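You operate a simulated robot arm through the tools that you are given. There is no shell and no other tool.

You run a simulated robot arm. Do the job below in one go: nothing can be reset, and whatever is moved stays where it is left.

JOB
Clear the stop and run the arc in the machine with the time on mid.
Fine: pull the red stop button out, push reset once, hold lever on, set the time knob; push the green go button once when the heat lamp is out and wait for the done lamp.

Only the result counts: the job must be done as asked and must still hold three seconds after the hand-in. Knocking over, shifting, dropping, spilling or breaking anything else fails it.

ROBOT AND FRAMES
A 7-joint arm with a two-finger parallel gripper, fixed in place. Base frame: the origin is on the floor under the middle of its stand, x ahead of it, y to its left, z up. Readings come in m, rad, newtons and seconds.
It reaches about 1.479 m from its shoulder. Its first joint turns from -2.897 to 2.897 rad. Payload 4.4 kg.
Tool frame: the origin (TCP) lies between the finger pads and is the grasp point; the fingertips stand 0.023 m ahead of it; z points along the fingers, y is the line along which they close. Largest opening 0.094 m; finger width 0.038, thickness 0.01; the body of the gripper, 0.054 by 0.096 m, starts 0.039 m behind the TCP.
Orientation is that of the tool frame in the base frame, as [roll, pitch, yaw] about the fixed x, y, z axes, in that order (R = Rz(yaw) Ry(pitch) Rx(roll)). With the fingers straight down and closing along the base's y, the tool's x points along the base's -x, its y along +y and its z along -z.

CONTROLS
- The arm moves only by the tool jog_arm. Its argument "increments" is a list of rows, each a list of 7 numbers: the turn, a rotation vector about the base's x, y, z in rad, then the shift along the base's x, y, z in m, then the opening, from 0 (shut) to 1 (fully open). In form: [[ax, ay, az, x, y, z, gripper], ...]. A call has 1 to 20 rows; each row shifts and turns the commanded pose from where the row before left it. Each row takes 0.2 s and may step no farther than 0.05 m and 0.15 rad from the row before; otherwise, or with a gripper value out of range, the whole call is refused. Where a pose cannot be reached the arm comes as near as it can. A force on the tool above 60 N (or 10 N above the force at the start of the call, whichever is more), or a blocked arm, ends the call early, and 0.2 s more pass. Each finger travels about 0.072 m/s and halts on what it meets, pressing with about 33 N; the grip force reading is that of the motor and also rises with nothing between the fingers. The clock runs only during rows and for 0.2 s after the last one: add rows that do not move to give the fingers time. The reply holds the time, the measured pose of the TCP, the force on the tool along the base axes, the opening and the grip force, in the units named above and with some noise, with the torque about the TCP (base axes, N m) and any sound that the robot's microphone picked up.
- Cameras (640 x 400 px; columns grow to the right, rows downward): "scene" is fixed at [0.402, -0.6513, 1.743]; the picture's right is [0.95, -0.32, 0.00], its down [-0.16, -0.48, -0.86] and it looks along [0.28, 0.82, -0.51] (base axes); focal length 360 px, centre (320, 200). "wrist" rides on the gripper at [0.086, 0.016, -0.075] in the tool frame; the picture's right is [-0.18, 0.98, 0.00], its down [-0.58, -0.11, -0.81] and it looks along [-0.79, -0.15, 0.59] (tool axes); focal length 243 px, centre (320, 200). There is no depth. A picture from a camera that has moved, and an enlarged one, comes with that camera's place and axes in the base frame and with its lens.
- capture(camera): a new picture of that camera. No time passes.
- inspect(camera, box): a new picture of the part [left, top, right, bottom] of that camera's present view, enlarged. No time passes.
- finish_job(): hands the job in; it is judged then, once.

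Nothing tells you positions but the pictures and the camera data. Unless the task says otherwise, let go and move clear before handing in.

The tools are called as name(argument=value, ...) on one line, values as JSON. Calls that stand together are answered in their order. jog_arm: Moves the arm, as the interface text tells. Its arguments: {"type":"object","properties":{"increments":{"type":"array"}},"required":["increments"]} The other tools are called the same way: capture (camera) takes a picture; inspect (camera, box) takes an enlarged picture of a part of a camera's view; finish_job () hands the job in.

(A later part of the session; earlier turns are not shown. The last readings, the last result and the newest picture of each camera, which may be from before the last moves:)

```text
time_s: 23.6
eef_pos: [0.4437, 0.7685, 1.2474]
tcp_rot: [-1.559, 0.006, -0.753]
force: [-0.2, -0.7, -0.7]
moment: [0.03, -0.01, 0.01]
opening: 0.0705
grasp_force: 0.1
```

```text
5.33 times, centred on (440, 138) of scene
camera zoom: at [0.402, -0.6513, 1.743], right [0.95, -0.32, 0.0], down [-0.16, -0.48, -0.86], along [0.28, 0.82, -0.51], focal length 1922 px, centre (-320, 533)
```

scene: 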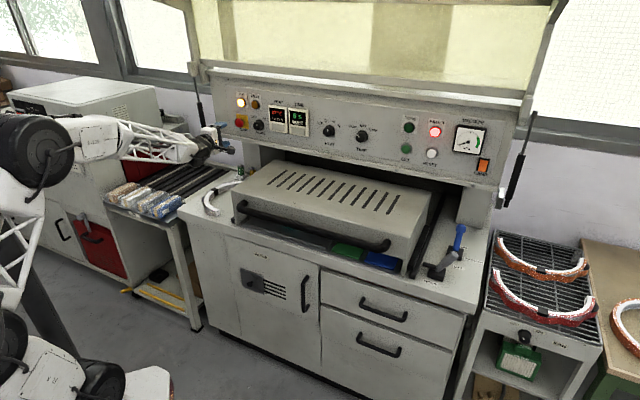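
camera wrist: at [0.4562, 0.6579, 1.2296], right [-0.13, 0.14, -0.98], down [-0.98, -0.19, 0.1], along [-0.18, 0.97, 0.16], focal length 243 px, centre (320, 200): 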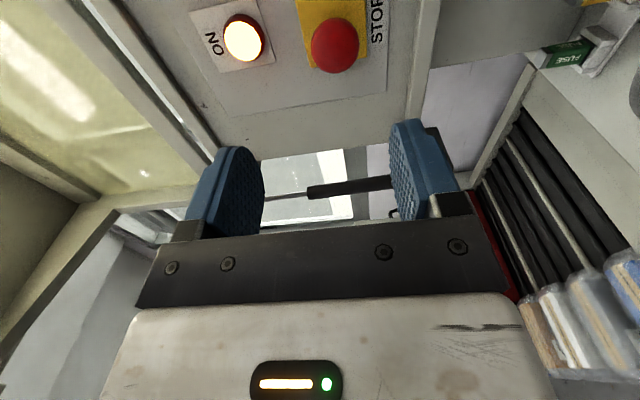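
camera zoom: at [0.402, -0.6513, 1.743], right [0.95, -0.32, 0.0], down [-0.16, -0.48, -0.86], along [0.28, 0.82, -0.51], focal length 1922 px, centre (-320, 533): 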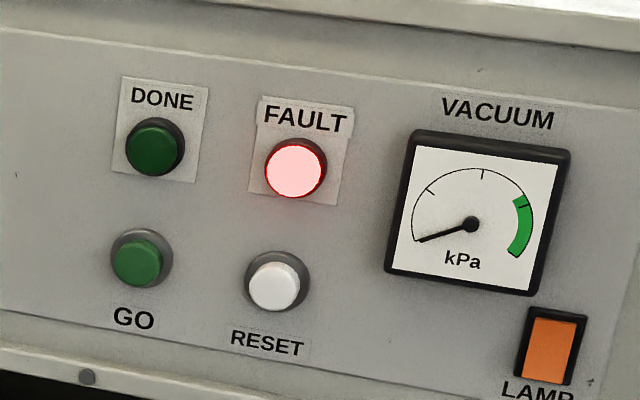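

STOP is out and stays out; FAULT still glows, so RESET is next, which I now place at about (1.159, 0.344, 1.236). I close the fingers and travel sideways along the panel, staying 20 cm in front of it.

jog_arm(increments=[[0, 0, 0, -0.0136, -0.0146, 0.02, 0.5], [0, 0, 0, 0.0322, -0.03, 0.01, 0.3], [0, 0, 0, 0.0322, -0.03, 0.01, 0.1], [0, 0, 0, 0.0322, -0.03, 0.01, 0], [0, 0, 0, 0.0322, -0.03, 0.01, 0], [0, 0, 0, 0.0322, -0.03, 0, 0], [0, 0, 0, 0.0322, -0.03, 0, 0], [0, 0, 0, 0.0322, -0.03, 0, 0], [0, 0, 0, 0.0322, -0.03, 0, 0], [0, 0, 0, 0.0322, -0.03, 0, 0], [0, 0, 0, 0, 0, 0, 0]])

capture(camera="scene")

```text
time_s: 26.0
eef_pos: [0.7221, 0.4865, 1.2984]
tcp_rot: [-1.57, 0.001, -0.75]
force: [1.1, -0.5, -0.5]
moment: [0.01, -0.04, 0.01]
opening: 0.0002
grasp_force: 33.0
```

```text
taken
```

scene: 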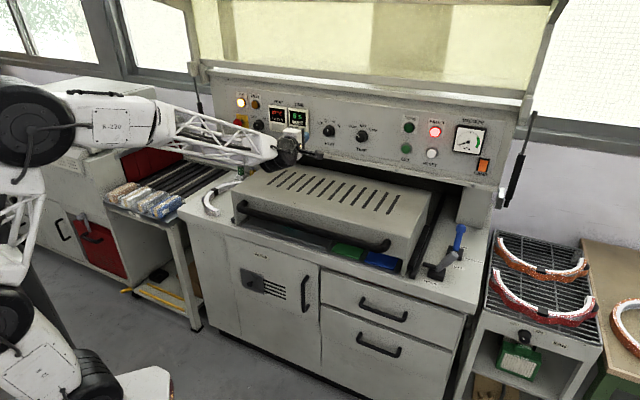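

The arm travels freely along the panel with the fingers shut. I continue to the spot in front of RESET.

jog_arm(increments=[[0, 0, 0, 0.0304, -0.0284, 0, 0], [0, 0, 0, 0.0304, -0.0284, 0, 0], [0, 0, 0, 0.0304, -0.0284, 0, 0], [0, 0, 0, 0.0304, -0.0284, 0, 0], [0, 0, 0, 0.0304, -0.0284, 0, 0], [0, 0, 0, 0.0304, -0.0284, 0, 0], [0, 0, 0, 0.0304, -0.0284, -0.015, 0], [0, 0, 0, 0.0304, -0.0284, -0.015, 0], [0, 0, 0, 0.0304, -0.0284, -0.015, 0], [0, 0, 0, 0.0304, -0.0284, -0.015, 0], [0, 0, 0, 0, 0, 0, 0]])

capture(camera="scene")

capture(camera="wrist")

```text
time_s: 28.4
eef_pos: [1.0255, 0.201, 1.2408]
tcp_rot: [-1.571, -0.001, -0.751]
force: [0.3, -0.4, -0.2]
moment: [0.0, 0.02, 0.01]
opening: 0.0
grasp_force: 33.1
```

```text
taken
```

scene: 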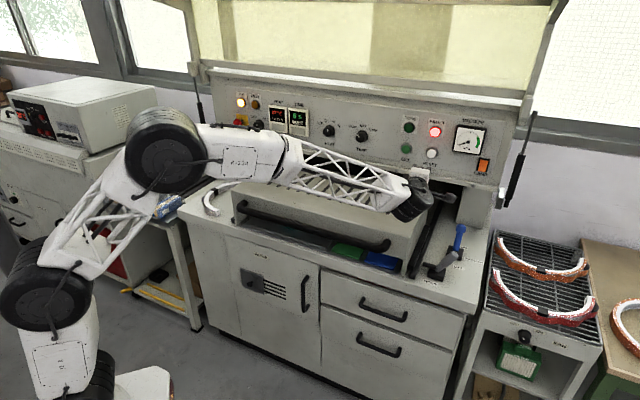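

```text
taken
camera wrist: at [1.0369, 0.0899, 1.224], right [-0.14, 0.13, -0.98], down [-0.97, -0.19, 0.11], along [-0.18, 0.97, 0.15], focal length 243 px, centre (320, 200)
```

wrist: 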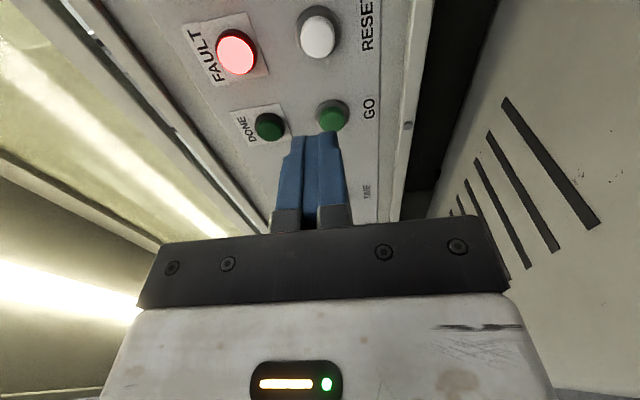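

The closed fingers are now in front of the GO/RESET group. I zoom to find RESET relative to the finger line.

inspect(camera="wrist", box=[220, 0, 420, 125])

inspect(camera="wrist", box=[260, 60, 420, 160])

inspect(camera="scene", box=[380, 100, 500, 175])

```text
3.20 times, centred on (320, 62) of wrist
camera zoom: at [1.0369, 0.0899, 1.224], right [-0.14, 0.13, -0.98], down [-0.97, -0.19, 0.11], along [-0.18, 0.97, 0.15], focal length 776 px, centre (320, 640)
```

zoom: 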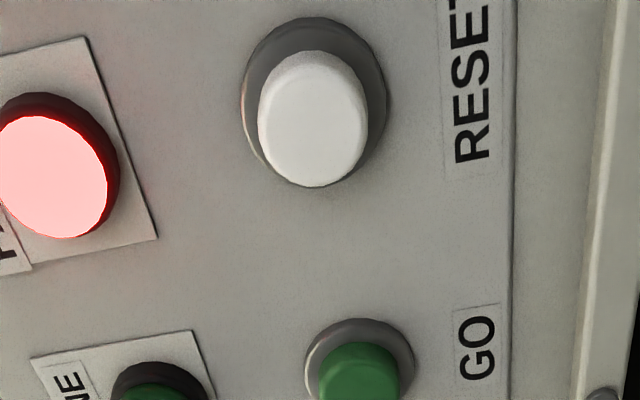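

```text
4.00 times, centred on (340, 110) of wrist
camera zoom: at [1.0369, 0.0899, 1.224], right [-0.14, 0.13, -0.98], down [-0.97, -0.19, 0.11], along [-0.18, 0.97, 0.15], focal length 970 px, centre (240, 560)
```

zoom: 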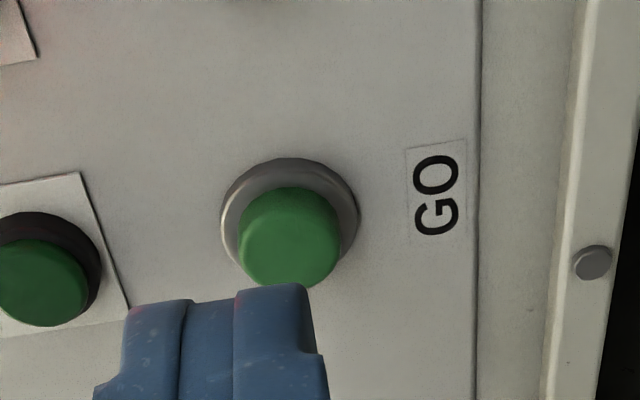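

```text
5.33 times, centred on (440, 138) of scene
camera zoom: at [0.402, -0.6513, 1.743], right [0.95, -0.32, 0.0], down [-0.16, -0.48, -0.86], along [0.28, 0.82, -0.51], focal length 1922 px, centre (-320, 533)
```

zoom: 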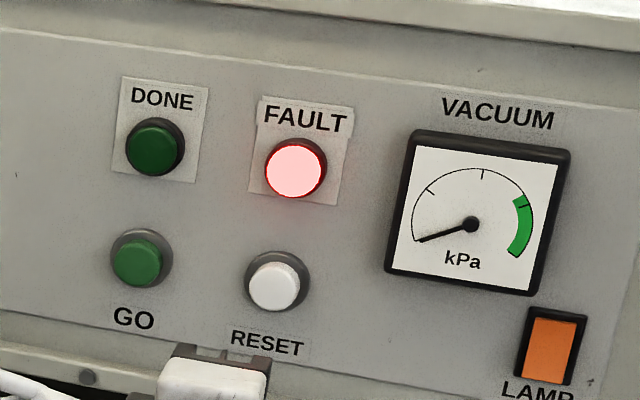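

RESET lies about 7 mm left and 4 mm above the finger line, its face about 18 cm ahead of the grasp point. I correct and close in by 10 cm.

jog_arm(increments=[[0, 0, 0, 0.021, 0.026, 0.0013, 0], [0, 0, 0, 0.021, 0.026, 0.0013, 0], [0, 0, 0, 0.021, 0.026, 0.0013, 0], [0, 0, 0, 0, 0, 0, 0]])

capture(camera="wrist")

inspect(camera="wrist", box=[220, 40, 420, 165])

inspect(camera="scene", box=[380, 100, 500, 175])

```text
time_s: 29.4
eef_pos: [1.0851, 0.2781, 1.2431]
tcp_rot: [-1.571, 0.001, -0.75]
force: [0.5, -0.3, -0.2]
moment: [-0.01, 0.04, -0.02]
opening: 0.0
grasp_force: 32.6
```

```text
taken
camera wrist: at [1.0973, 0.1683, 1.2254], right [-0.14, 0.13, -0.98], down [-0.97, -0.19, 0.11], along [-0.18, 0.97, 0.15], focal length 243 px, centre (320, 200)
```

wrist: 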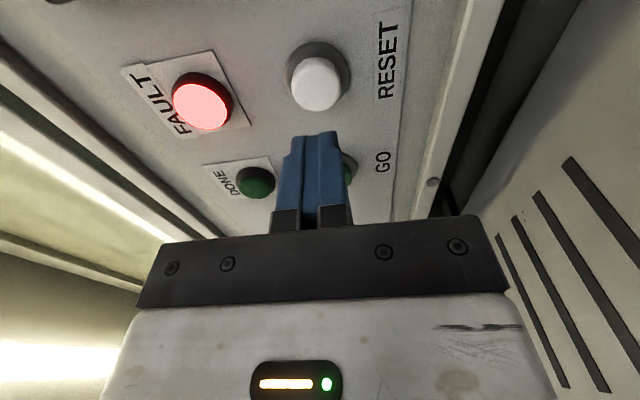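

```text
3.20 times, centred on (320, 102) of wrist
camera zoom: at [1.0973, 0.1683, 1.2254], right [-0.14, 0.13, -0.98], down [-0.97, -0.19, 0.11], along [-0.18, 0.97, 0.15], focal length 776 px, centre (320, 512)
```

zoom: 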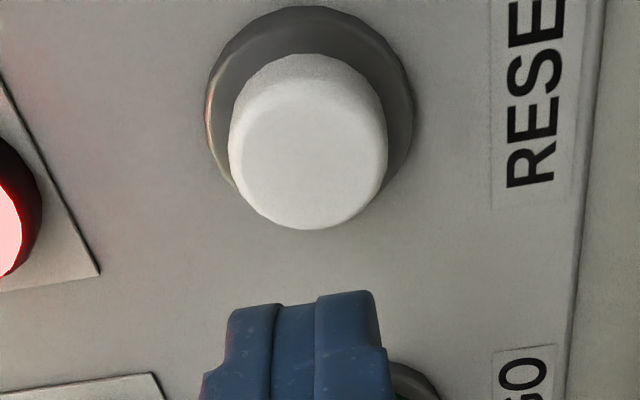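

```text
5.33 times, centred on (440, 138) of scene
camera zoom: at [0.402, -0.6513, 1.743], right [0.95, -0.32, 0.0], down [-0.16, -0.48, -0.86], along [0.28, 0.82, -0.51], focal length 1922 px, centre (-320, 533)
```

zoom: 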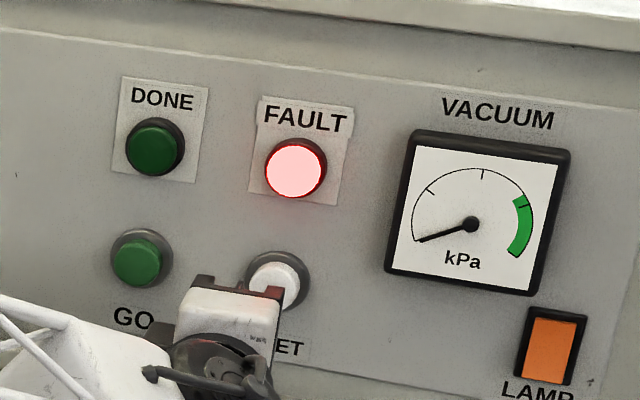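

RESET's face is centred within 3 mm of the finger line, about 6 cm ahead of the tips. I advance 5 cm with a 2 mm rise, then feel for contact.

jog_arm(increments=[[0, 0, 0, 0.0171, 0.0183, 0.002, 0], [0, 0, 0, 0.0171, 0.0183, 0, 0], [0, 0, 0, 0, 0, 0, 0]])

inspect(camera="wrist", box=[220, 80, 420, 205])

```text
time_s: 30.2
eef_pos: [1.1197, 0.3164, 1.2459]
tcp_rot: [-1.571, 0.001, -0.753]
force: [-20.2, -25.2, -0.4]
moment: [-0.09, -0.03, -0.51]
opening: 0.0001
grasp_force: 33.3
heard: click
```

```text
3.20 times, centred on (320, 142) of wrist
camera zoom: at [1.133, 0.2056, 1.2285], right [-0.14, 0.13, -0.98], down [-0.98, -0.19, 0.11], along [-0.17, 0.97, 0.15], focal length 776 px, centre (320, 384)
```

zoom: 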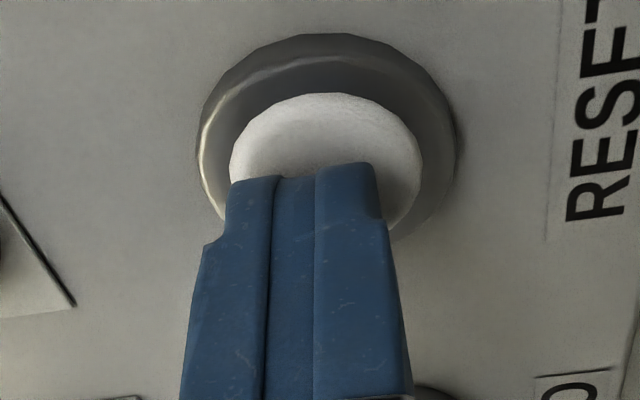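

The fingers met RESET earlier than expected and a click sounded at 32 N, so the push is done. I back straight off and check the lamps.

jog_arm(increments=[[0, 0, 0, -0.0102, -0.011, 0, 0], [0, 0, 0, -0.0273, -0.0293, 0, 0], [0, 0, 0, -0.0273, -0.0293, 0, 0], [0, 0, 0, -0.0273, -0.0293, 0, 0], [0, 0, 0, 0, 0, 0, 0]])

capture(camera="scene")

inspect(camera="scene", box=[380, 100, 500, 175])

inspect(camera="scene", box=[225, 85, 325, 148])

```text
time_s: 31.4
eef_pos: [1.0278, 0.2161, 1.2434]
tcp_rot: [-1.572, 0.001, -0.752]
force: [0.3, -0.5, -0.2]
moment: [-0.05, 0.0, 0.02]
opening: 0.0
grasp_force: 33.2
```

```text
taken
```

scene: 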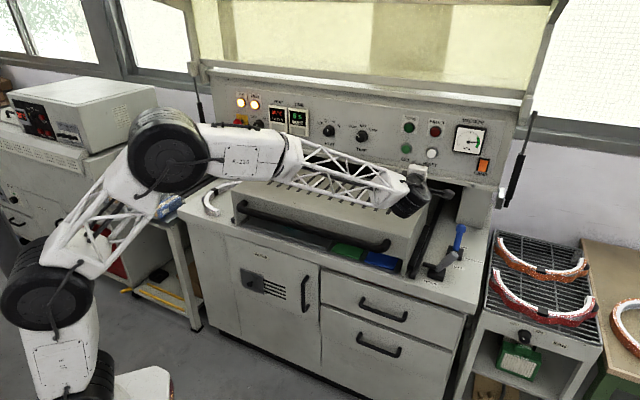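

```text
5.33 times, centred on (440, 138) of scene
camera zoom: at [0.402, -0.6513, 1.743], right [0.95, -0.32, 0.0], down [-0.16, -0.48, -0.86], along [0.28, 0.82, -0.51], focal length 1922 px, centre (-320, 533)
```

zoom: 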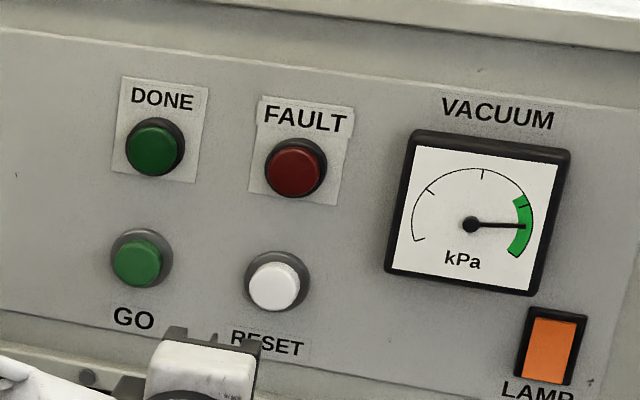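

```text
6.35 times, centred on (275, 116) of scene
camera zoom: at [0.402, -0.6513, 1.743], right [0.95, -0.32, 0.0], down [-0.16, -0.48, -0.86], along [0.28, 0.82, -0.51], focal length 2288 px, centre (606, 730)
```

zoom: 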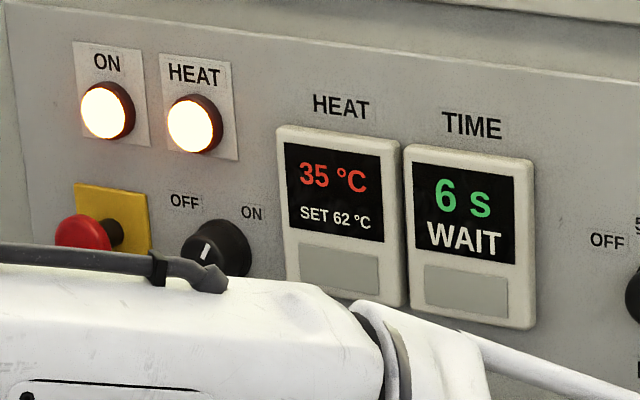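

FAULT is out, vacuum is in the green and HEAT is lit with the temperature rising (35 °C). Next is the HOLD lever; I back off and turn the fingers downward so the wrist camera can look at it.

jog_arm(increments=[[0, 0, 0, -0.0273, -0.0293, 0, 0], [-0.004, 0.1139, -0.0806, -0.0065, -0.0118, 0, 0], [-0.004, 0.1139, -0.0806, -0.0065, -0.0118, 0, 0], [-0.004, 0.1139, -0.0806, -0.0065, -0.0118, 0, 0], [-0.004, 0.1139, -0.0806, -0.0065, -0.0118, 0, 0], [-0.004, 0.1139, -0.0806, -0.0065, -0.0118, 0, 0], [-0.004, 0.1139, -0.0806, -0.0065, -0.0118, 0, 0], [-0.004, 0.1139, -0.0806, -0.0065, -0.0118, 0, 0], [0, 0, 0, 0, 0, 0, 0]])

capture(camera="scene")

```text
time_s: 33.4
eef_pos: [0.9563, 0.1052, 1.2433]
tcp_rot: [-2.296, 0.338, -1.477]
force: [1.2, -0.7, -0.2]
moment: [0.02, -0.02, -0.01]
opening: 0.0001
grasp_force: 33.6
```

```text
taken
```

scene: 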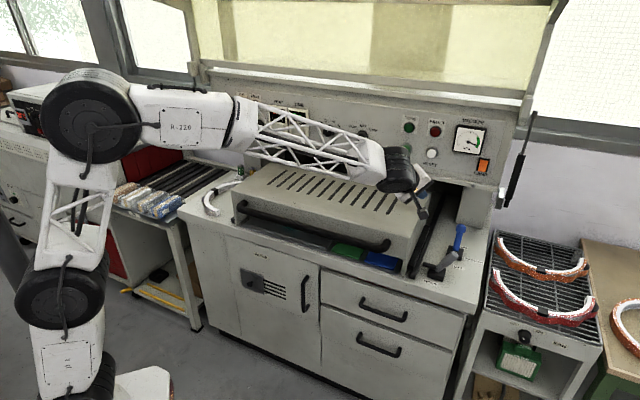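

The rotation goes well with no reach problem. I finish turning the fingers downward.

jog_arm(increments=[[-0.004, 0.1139, -0.0806, -0.0065, -0.0118, 0, 0], [-0.004, 0.1139, -0.0806, -0.0065, -0.0118, 0, 0], [-0.004, 0.1139, -0.0806, -0.0065, -0.0118, 0, 0], [-0.004, 0.1139, -0.0806, -0.0065, -0.0118, 0, 0], [-0.004, 0.1139, -0.0806, -0.0065, -0.0118, 0, 0], [-0.004, 0.1139, -0.0806, -0.0065, -0.0118, 0, 0], [-0.004, 0.1139, -0.0806, -0.0065, -0.0118, 0, 0], [-0.004, 0.1139, -0.0806, 0, 0, 0, 0], [0, 0, 0, 0, 0, 0, 0]])

capture(camera="wrist")

capture(camera="scene")

```text
time_s: 35.4
eef_pos: [0.9431, 0.0823, 1.2427]
tcp_rot: [-2.537, 0.328, -1.713]
force: [0.3, 0.0, 0.1]
moment: [0.0, -0.01, 0.01]
opening: 0.0
grasp_force: 33.0
out of reach, approached as far as the arm can: row 3, 4, 5, 6, 7, 8
```

```text
taken
camera wrist: at [0.8739, -0.0051, 1.2637], right [-0.75, 0.47, -0.47], down [-0.32, 0.37, 0.87], along [0.58, 0.81, -0.13], focal length 243 px, centre (320, 200)
```

wrist: 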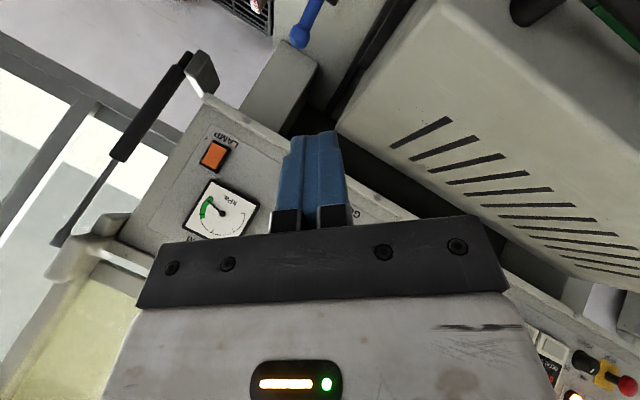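

```text
taken
```

scene: 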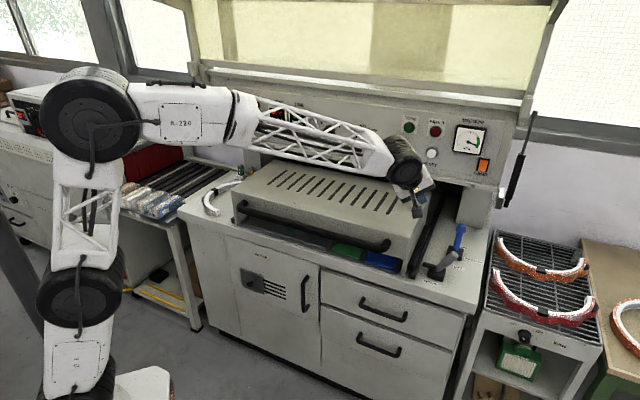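

The arm stopped part-way in this turn, with the fingers pointing steeply down and to the right. I look closer at the wrist posture to choose a better way.

inspect(camera="scene", box=[220, 80, 480, 243])

inspect(camera="scene", box=[360, 130, 460, 230])

```text
2.45 times, centred on (350, 162) of scene
camera zoom: at [0.402, -0.6513, 1.743], right [0.95, -0.32, 0.0], down [-0.16, -0.48, -0.86], along [0.28, 0.82, -0.51], focal length 884 px, centre (246, 294)
```

zoom: 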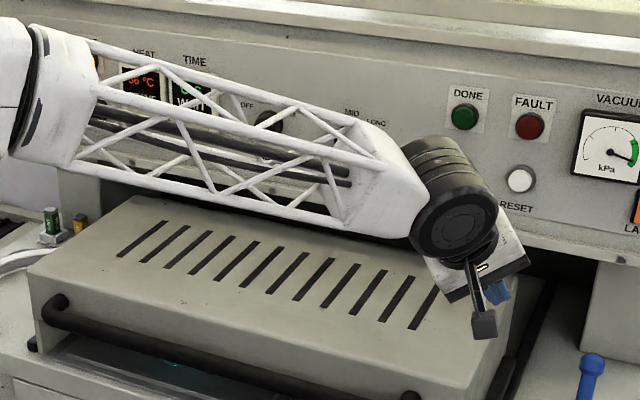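

```text
4.00 times, centred on (410, 180) of scene
camera zoom: at [0.402, -0.6513, 1.743], right [0.95, -0.32, 0.0], down [-0.16, -0.48, -0.86], along [0.28, 0.82, -0.51], focal length 1442 px, centre (-40, 280)
```

zoom: 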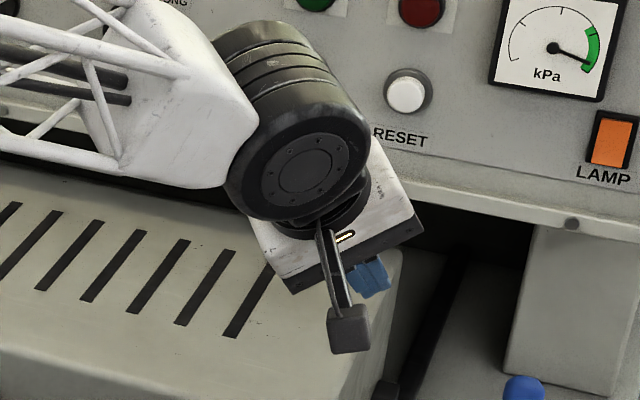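

The hand is bent down from the forearm with the camera turned toward the viewer, about 90° from its natural side. I roll it back about its own axis toward the natural side and see if that frees the arm.

jog_arm(increments=[[0.084, 0.0255, -0.109, 0, 0, 0.01, 0], [0.084, 0.0255, -0.109, 0, 0, 0.01, 0], [0.084, 0.0255, -0.109, 0, 0, 0, 0], [0, 0, 0, 0, 0, 0, 0]])

capture(camera="scene")

```text
time_s: 36.4
eef_pos: [0.942, 0.0823, 1.2595]
tcp_rot: [-2.711, 0.545, -2.115]
force: [0.2, 0.5, -1.1]
moment: [0.0, -0.02, 0.02]
opening: 0.0001
grasp_force: 32.9
out of reach, approached as far as the arm can: row 2
```

```text
taken
```

scene: 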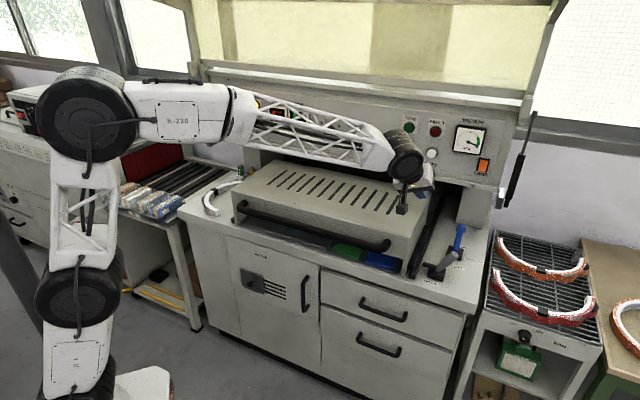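

That freed it. I complete the turn to fingers straight down with the camera on the robot's side.

jog_arm(increments=[[-0.0349, 0.1316, -0.0161, 0, 0, 0, 0], [-0.0349, 0.1316, -0.0161, 0, 0, 0, 0], [-0.0349, 0.1316, -0.0161, 0, 0, 0, 0], [-0.0349, 0.1316, -0.0161, 0, 0, 0, 0], [-0.0349, 0.1316, -0.0161, 0, 0, 0, 0], [0, 0, 0, 0, 0, 0, 0]])

capture(camera="wrist")

capture(camera="scene")

```text
time_s: 37.8
eef_pos: [0.9438, 0.081, 1.2591]
tcp_rot: [-2.709, 0.542, -2.114]
force: [-0.2, 0.6, -0.9]
moment: [-0.03, -0.02, -0.01]
opening: 0.0
grasp_force: 32.7
out of reach, approached as far as the arm can: row 1, 2, 3, 4, 5
```

```text
taken
camera wrist: at [0.8493, 0.0179, 1.2658], right [-0.57, 0.78, -0.26], down [-0.15, 0.2, 0.97], along [0.8, 0.59, 0.0], focal length 243 px, centre (320, 200)
```

wrist: 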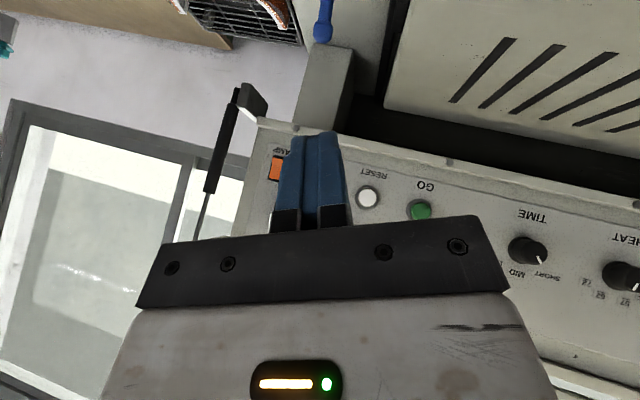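

```text
taken
```

scene: 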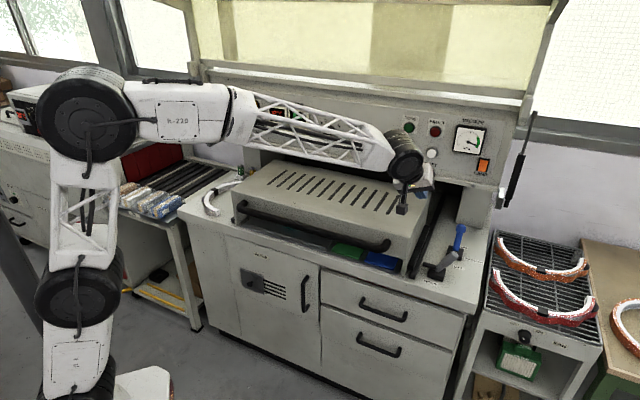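

The wrist cannot bend further down this way, but the present slanted hand (about 51° down) is good enough to push the lever. I move to the front-right of the lever so the wrist camera can see it closely.

jog_arm(increments=[[0, 0, 0, 0.0093, -0.0385, -0.0265, 0], [0, 0, 0, 0.0093, -0.0385, -0.0265, 0], [0, 0, 0, 0.0093, -0.0385, -0.0265, 0], [0, 0, 0, 0.0093, -0.0385, -0.0265, 0], [0, 0, 0, 0.0093, -0.0385, -0.0265, 0], [0, 0, 0, 0.0093, -0.0385, -0.0265, 0], [0, 0, 0, 0, 0, 0, 0]])

capture(camera="wrist")

capture(camera="scene")

```text
time_s: 39.4
eef_pos: [0.9978, -0.1478, 1.0982]
tcp_rot: [-2.709, 0.544, -2.113]
force: [-0.5, 0.2, -0.7]
moment: [0.0, 0.0, 0.01]
opening: 0.0002
grasp_force: 32.9
```

```text
taken
camera wrist: at [0.9045, -0.2122, 1.1046], right [-0.57, 0.78, -0.26], down [-0.16, 0.2, 0.97], along [0.8, 0.59, 0.0], focal length 243 px, centre (320, 200)
```

wrist: 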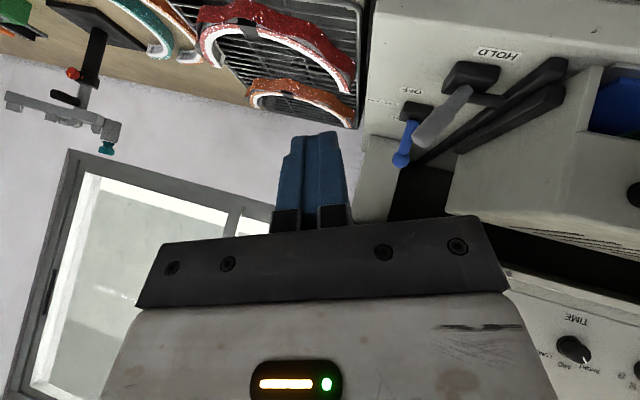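

```text
taken
```

scene: 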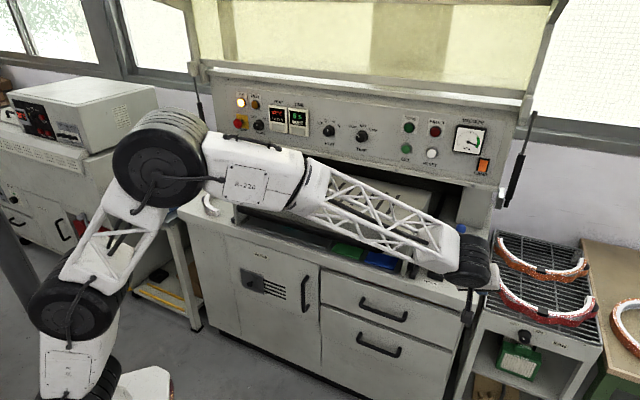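

The lever is in view (upside down) and the arm is in free space in front of the bench. I zoom on the lever and check the HEAT display.

inspect(camera="wrist", box=[370, 20, 610, 170])

inspect(camera="wrist", box=[400, 30, 520, 105])

inspect(camera="scene", box=[225, 85, 325, 148])

```text
2.67 times, centred on (490, 95) of wrist
camera zoom: at [0.9045, -0.2122, 1.1046], right [-0.57, 0.78, -0.26], down [-0.16, 0.2, 0.97], along [0.8, 0.59, 0.0], focal length 647 px, centre (-133, 480)
```

zoom: 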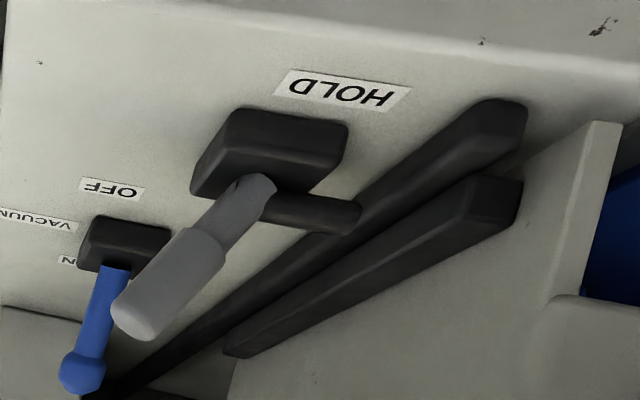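

```text
5.33 times, centred on (460, 68) of wrist
camera zoom: at [0.9045, -0.2122, 1.1046], right [-0.57, 0.78, -0.26], down [-0.16, 0.2, 0.97], along [0.8, 0.59, 0.0], focal length 1294 px, centre (-427, 907)
```

zoom: 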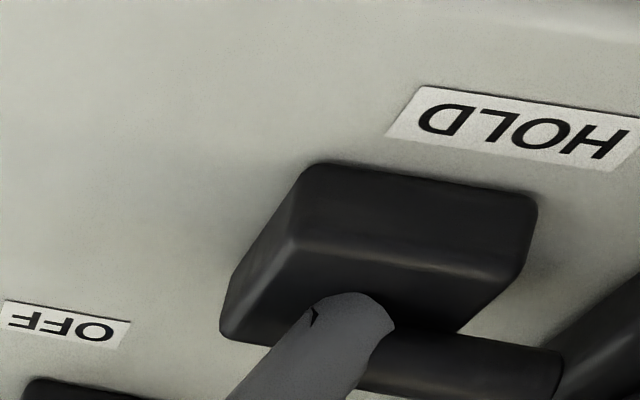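

```text
6.35 times, centred on (275, 116) of scene
camera zoom: at [0.402, -0.6513, 1.743], right [0.95, -0.32, 0.0], down [-0.16, -0.48, -0.86], along [0.28, 0.82, -0.51], focal length 2288 px, centre (606, 730)
```

zoom: 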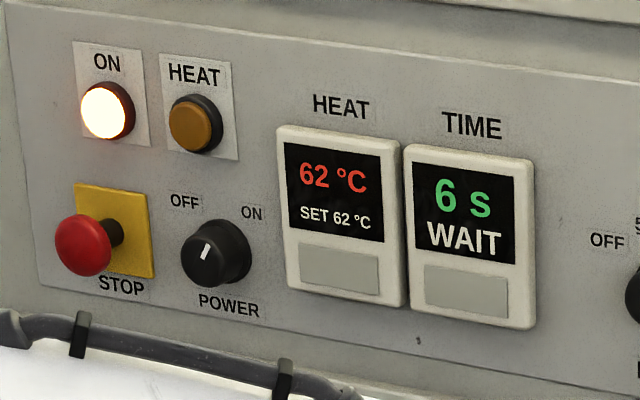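

Heat is at 62 °C with the HEAT lamp out. The HOLD lever leans right with its black clamp arm raised, so "on" is pushing the handle left; its end is near (1.119, 0.090, 0.98). To push it cleanly I turn the hand level again here, in the free space in front of the bench.

jog_arm(increments=[[-0.0307, -0.1097, 0.0801, 0, 0, 0, 0], [-0.0307, -0.1097, 0.0801, 0, 0, 0, 0], [-0.0307, -0.1097, 0.0801, 0, 0, 0, 0], [-0.0307, -0.1097, 0.0801, 0, 0, 0, 0], [-0.0307, -0.1097, 0.0801, 0, 0, 0, 0], [-0.0307, -0.1097, 0.0801, 0, 0, 0, 0], [-0.0307, -0.1097, 0.0801, 0, 0, 0, 0], [-0.0307, -0.1097, 0.0801, 0, 0, 0, 0], [-0.0307, -0.1097, 0.0801, 0, 0, 0, 0], [-0.0307, -0.1097, 0.0801, 0, 0, 0, 0], [-0.0307, -0.1097, 0.0801, 0, 0, 0, 0], [0, 0, 0, 0, 0, 0, 0]])

capture(camera="wrist")

capture(camera="scene")

```text
time_s: 42.0
eef_pos: [0.9982, -0.1517, 1.1001]
tcp_rot: [-1.568, -0.003, -0.75]
force: [-0.6, 0.0, 0.5]
moment: [-0.04, 0.0, 0.04]
opening: 0.0
grasp_force: 33.1
```

```text
taken
camera wrist: at [1.011, -0.2622, 1.0833], right [-0.13, 0.12, -0.98], down [-0.98, -0.19, 0.11], along [-0.18, 0.97, 0.15], focal length 243 px, centre (320, 200)
```

wrist: 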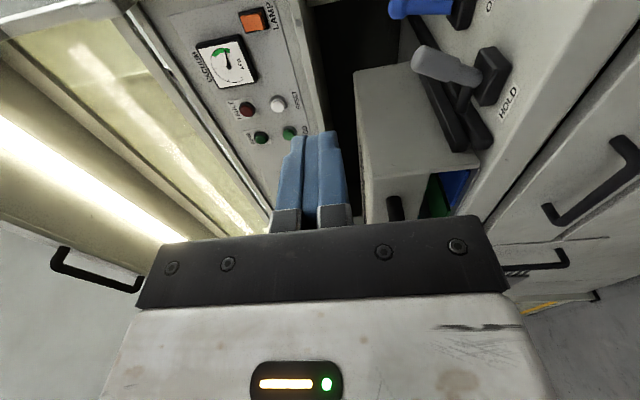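

```text
taken
```

scene: 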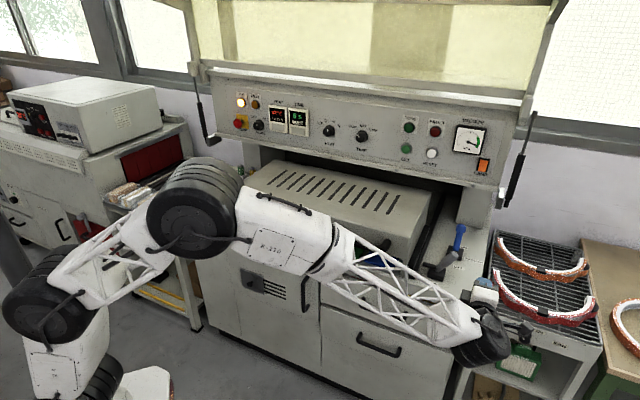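

The hand is level again and the camera now sees the lever from the front. I zoom in to measure the handle, the clamp arm and the hood side.

inspect(camera="wrist", box=[360, 0, 560, 125])

inspect(camera="scene", box=[380, 210, 540, 310])

```text
3.20 times, centred on (460, 62) of wrist
camera zoom: at [1.011, -0.2622, 1.0833], right [-0.13, 0.12, -0.98], down [-0.98, -0.19, 0.11], along [-0.18, 0.97, 0.15], focal length 776 px, centre (-128, 640)
```

zoom: 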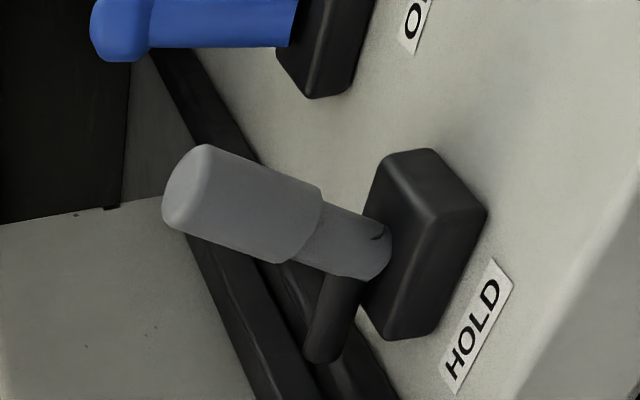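

```text
4.00 times, centred on (460, 260) of scene
camera zoom: at [0.402, -0.6513, 1.743], right [0.95, -0.32, 0.0], down [-0.16, -0.48, -0.86], along [0.28, 0.82, -0.51], focal length 1442 px, centre (-240, -40)
```

zoom: 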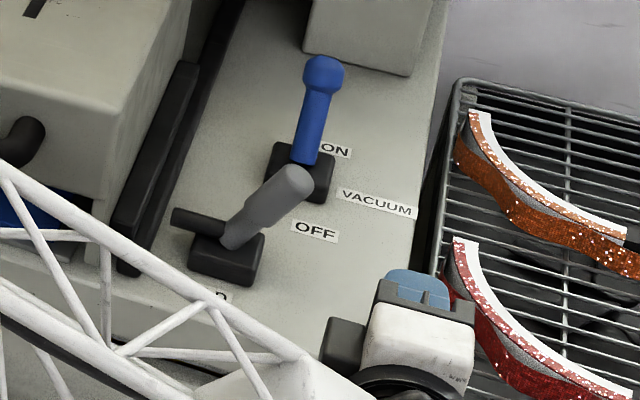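

The handle end is at about u=0.753, z=0.985 in my panel-aligned frame and its pivot at z≈0.90; the right side of the lever is free. I lower the closed fingers to handle height, still in front of and to the right of the lever.

jog_arm(increments=[[0, 0, 0, 0.015, 0.0216, -0.0284, 0], [0, 0, 0, 0.015, 0.0216, -0.0284, 0], [0, 0, 0, 0.015, 0.0216, -0.0284, 0], [0, 0, 0, 0.015, 0.0216, -0.0284, 0], [0, 0, 0, 0.015, 0.0216, -0.0284, 0], [0, 0, 0, 0, 0, 0, 0]])

capture(camera="wrist")

capture(camera="scene")

```text
time_s: 43.4
eef_pos: [1.0733, -0.0401, 0.9529]
tcp_rot: [-1.571, -0.002, -0.75]
force: [-0.3, 0.0, 0.1]
moment: [0.0, -0.03, -0.03]
opening: 0.0002
grasp_force: 33.2
```

```text
taken
camera wrist: at [1.086, -0.1515, 0.9374], right [-0.13, 0.12, -0.98], down [-0.98, -0.19, 0.11], along [-0.18, 0.97, 0.15], focal length 243 px, centre (320, 200)
```

wrist: 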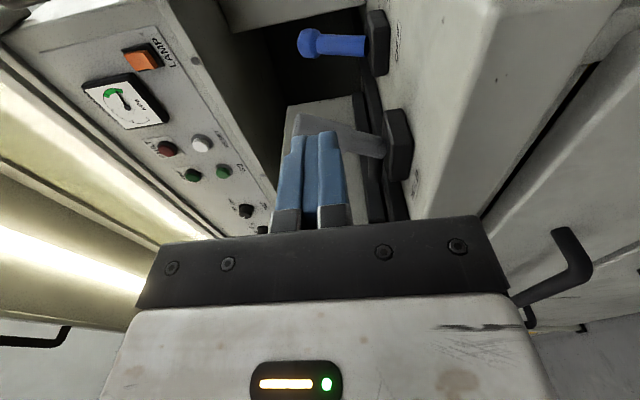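

```text
taken
```

scene: 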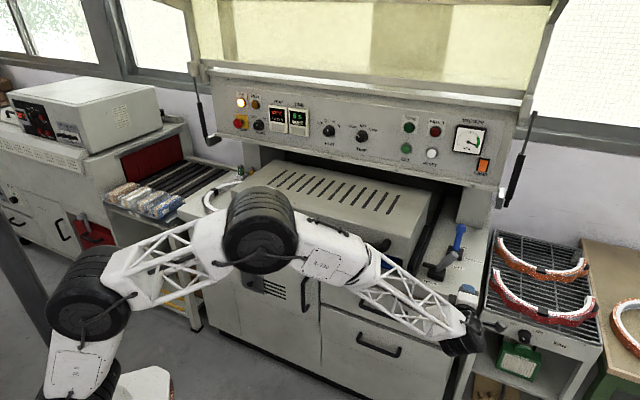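

The handle end is exactly where predicted and the fingers are about 2.5 cm to its right. I slide in along the lever's right side.

jog_arm(increments=[[0, 0, 0, 0.0261, 0.028, 0.001, 0], [0, 0, 0, 0.0261, 0.028, 0.001, 0], [0, 0, 0, 0.0261, 0.028, 0.001, 0], [0, 0, 0, 0, 0, 0, 0]])

capture(camera="wrist")

inspect(camera="scene", box=[400, 200, 560, 300])

```text
time_s: 44.4
eef_pos: [1.1508, 0.0402, 0.9608]
tcp_rot: [-1.57, -0.002, -0.749]
force: [0.6, -0.5, 0.9]
moment: [-0.02, -0.03, -0.01]
opening: 0.0002
grasp_force: 33.4
```

```text
taken
camera wrist: at [1.1636, -0.0705, 0.9445], right [-0.13, 0.12, -0.98], down [-0.98, -0.19, 0.11], along [-0.18, 0.97, 0.15], focal length 243 px, centre (320, 200)
```

wrist: 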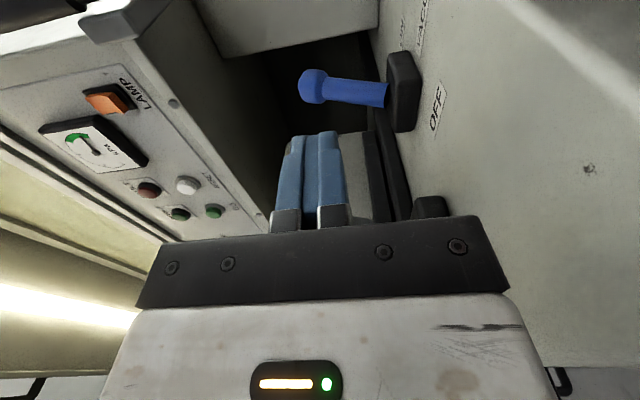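

```text
4.00 times, centred on (480, 250) of scene
camera zoom: at [0.402, -0.6513, 1.743], right [0.95, -0.32, 0.0], down [-0.16, -0.48, -0.86], along [0.28, 0.82, -0.51], focal length 1442 px, centre (-320, 0)
```

zoom: 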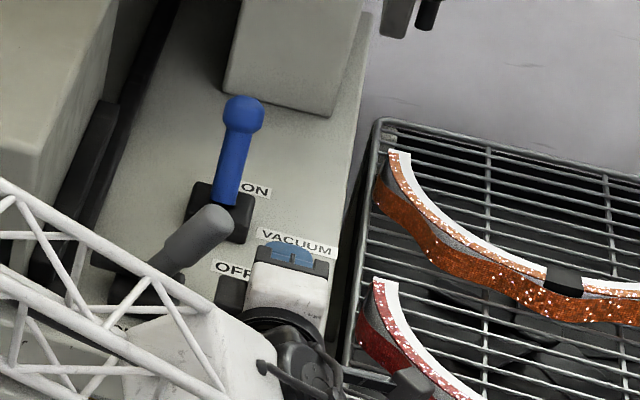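

The fingers stand beside the handle, clear of the blue lever and the rack. Now I push left in small steps.

jog_arm(increments=[[0, 0, 0, -0.0088, 0.0082, 0, 0], [0, 0, 0, -0.0088, 0.0082, 0, 0], [0, 0, 0, -0.0088, 0.0082, 0, 0], [0, 0, 0, -0.0088, 0.0082, 0, 0], [0, 0, 0, -0.0088, 0.0082, 0, 0], [0, 0, 0, 0, 0, 0, 0]])

capture(camera="wrist")

inspect(camera="scene", box=[400, 200, 560, 300])

```text
time_s: 45.8
eef_pos: [1.1063, 0.0827, 0.9601]
tcp_rot: [-1.571, -0.001, -0.751]
force: [0.2, -0.2, 0.7]
moment: [0.0, -0.01, -0.01]
opening: 0.0001
grasp_force: 32.9
```

```text
taken
camera wrist: at [1.1197, -0.0272, 0.9438], right [-0.13, 0.12, -0.98], down [-0.98, -0.19, 0.11], along [-0.18, 0.97, 0.15], focal length 243 px, centre (320, 200)
```

wrist: 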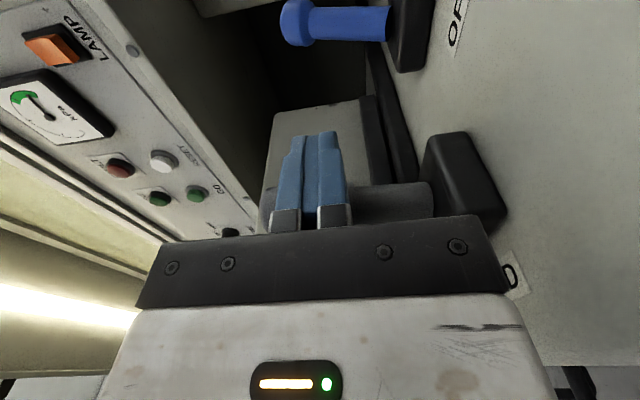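

```text
4.00 times, centred on (480, 250) of scene
camera zoom: at [0.402, -0.6513, 1.743], right [0.95, -0.32, 0.0], down [-0.16, -0.48, -0.86], along [0.28, 0.82, -0.51], focal length 1442 px, centre (-320, 0)
```

zoom: 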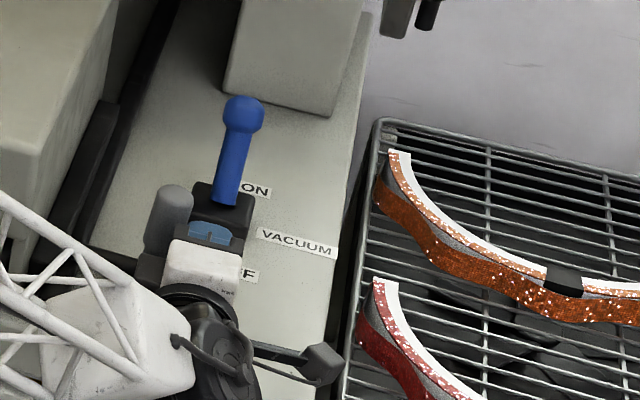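

The handle is swinging with the fingers and hardly resists. I keep pushing left and watch for the end stop.

jog_arm(increments=[[0, 0, 0, -0.0073, 0.0068, 0, 0], [0, 0, 0, -0.0073, 0.0068, 0, 0], [0, 0, 0, -0.0073, 0.0068, 0, 0], [0, 0, 0, 0, 0, 0, 0]])

capture(camera="wrist")

inspect(camera="scene", box=[380, 200, 540, 300])

```text
time_s: 46.8
eef_pos: [1.0869, 0.103, 0.9605]
tcp_rot: [-1.569, -0.003, -0.751]
force: [9.8, -22.0, 3.1]
moment: [-0.18, -0.07, 0.01]
opening: 0.0
grasp_force: 33.5
```

```text
taken
camera wrist: at [1.098, -0.0089, 0.9442], right [-0.13, 0.12, -0.98], down [-0.98, -0.19, 0.11], along [-0.17, 0.97, 0.15], focal length 243 px, centre (320, 200)
```

wrist: 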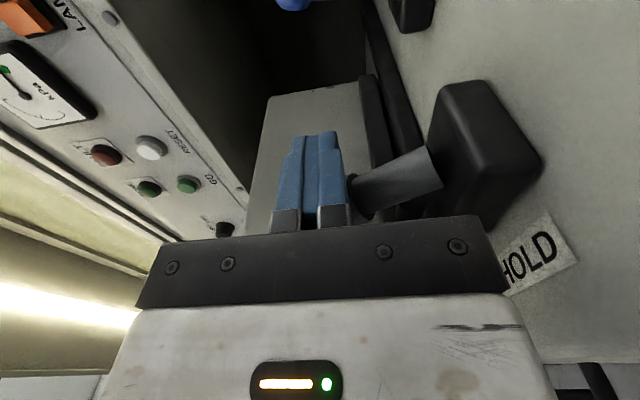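

```text
4.00 times, centred on (460, 250) of scene
camera zoom: at [0.402, -0.6513, 1.743], right [0.95, -0.32, 0.0], down [-0.16, -0.48, -0.86], along [0.28, 0.82, -0.51], focal length 1442 px, centre (-240, 0)
```

zoom: 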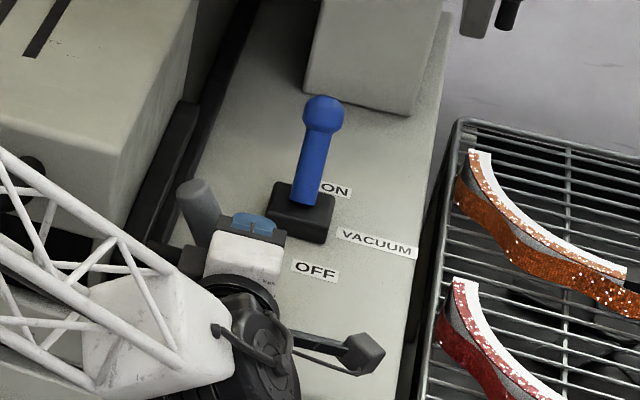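

The handle now leans left and pushes back with about 22 N. I push a few millimetres more to be sure it is against its stop.

jog_arm(increments=[[0, 0, 0, -0.0029, 0.0027, 0, 0], [0, 0, 0, -0.0029, 0.0027, 0, 0], [0, 0, 0, 0, 0, 0, 0]])

inspect(camera="scene", box=[380, 200, 540, 300])

```text
time_s: 47.2
eef_pos: [1.0847, 0.101, 0.9613]
tcp_rot: [-1.57, -0.004, -0.756]
force: [11.8, -10.1, -1.2]
moment: [-0.08, -0.12, -0.23]
opening: 0.0002
grasp_force: 32.6
stopped in row 1: the force on the tool passed its limit at 70 N (the readings are from after the stop); the commanded pose is now the measured one
```

```text
4.00 times, centred on (460, 250) of scene
camera zoom: at [0.402, -0.6513, 1.743], right [0.95, -0.32, 0.0], down [-0.16, -0.48, -0.86], along [0.28, 0.82, -0.51], focal length 1442 px, centre (-240, 0)
```

zoom: 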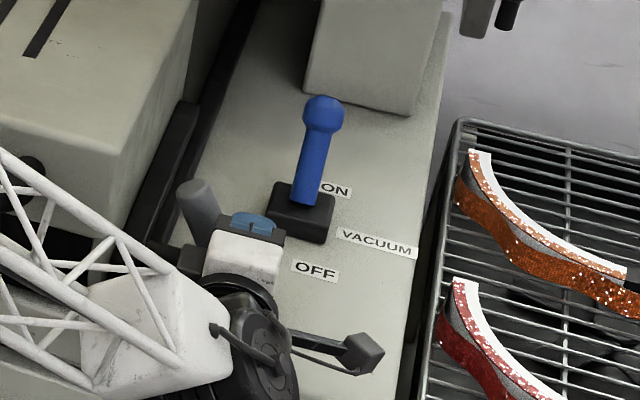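

That is the hard stop. I move off to the right and check that the lever stays over.

jog_arm(increments=[[0, 0, 0, 0.0073, -0.0068, 0, 0], [0, 0, 0, 0.0146, -0.0136, 0, 0], [0, 0, 0, 0.0219, -0.0205, 0, 0], [0, 0, 0, -0.0273, -0.0293, 0, 0], [0, 0, 0, -0.0273, -0.0293, 0, 0], [0, 0, 0, -0.0273, -0.0293, 0.01, 0], [0, 0, 0, -0.0273, -0.0293, 0.02, 0], [0, 0, 0, 0, 0, 0, 0]])

capture(camera="wrist")

capture(camera="scene")

inspect(camera="scene", box=[400, 200, 520, 275])

inspect(camera="scene", box=[225, 85, 325, 148])

```text
time_s: 49.0
eef_pos: [1.0161, -0.056, 0.9938]
tcp_rot: [-1.569, -0.003, -0.756]
force: [0.1, -0.5, 0.3]
moment: [0.0, 0.01, 0.03]
opening: 0.0
grasp_force: 32.3
```

```text
taken
camera wrist: at [1.0277, -0.1678, 0.9761], right [-0.13, 0.13, -0.98], down [-0.98, -0.19, 0.11], along [-0.17, 0.97, 0.15], focal length 243 px, centre (320, 200)
```

wrist: 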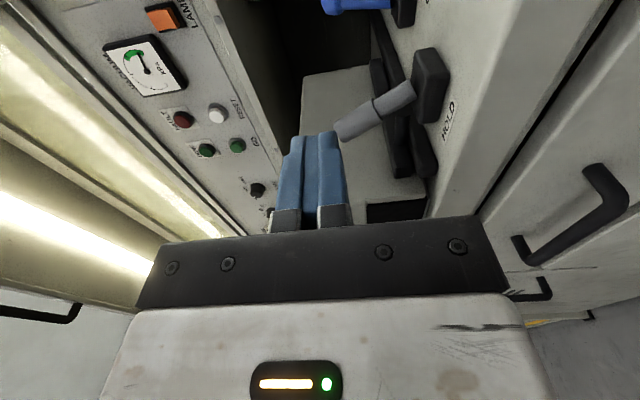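

```text
taken
```

scene: 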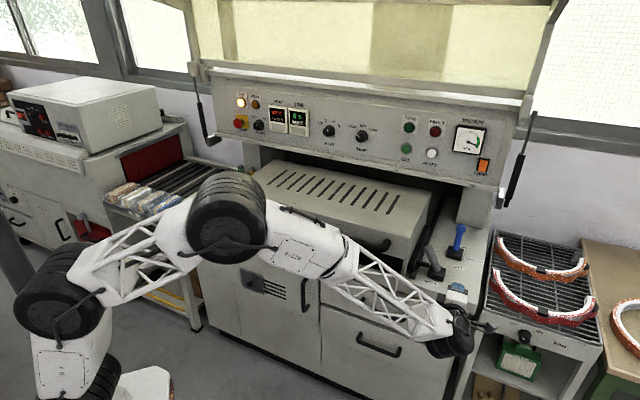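

```text
5.33 times, centred on (460, 238) of scene
camera zoom: at [0.402, -0.6513, 1.743], right [0.95, -0.32, 0.0], down [-0.16, -0.48, -0.86], along [0.28, 0.82, -0.51], focal length 1922 px, centre (-427, 0)
```

zoom: 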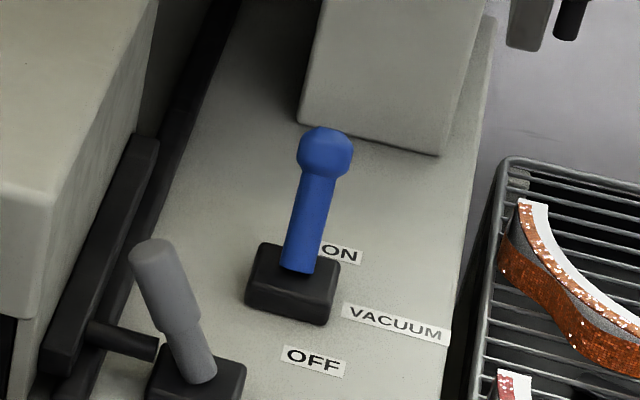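

```text
6.35 times, centred on (275, 116) of scene
camera zoom: at [0.402, -0.6513, 1.743], right [0.95, -0.32, 0.0], down [-0.16, -0.48, -0.86], along [0.28, 0.82, -0.51], focal length 2288 px, centre (606, 730)
```

zoom: 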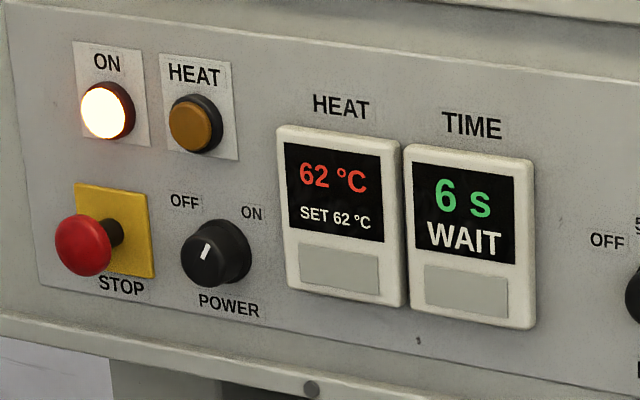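

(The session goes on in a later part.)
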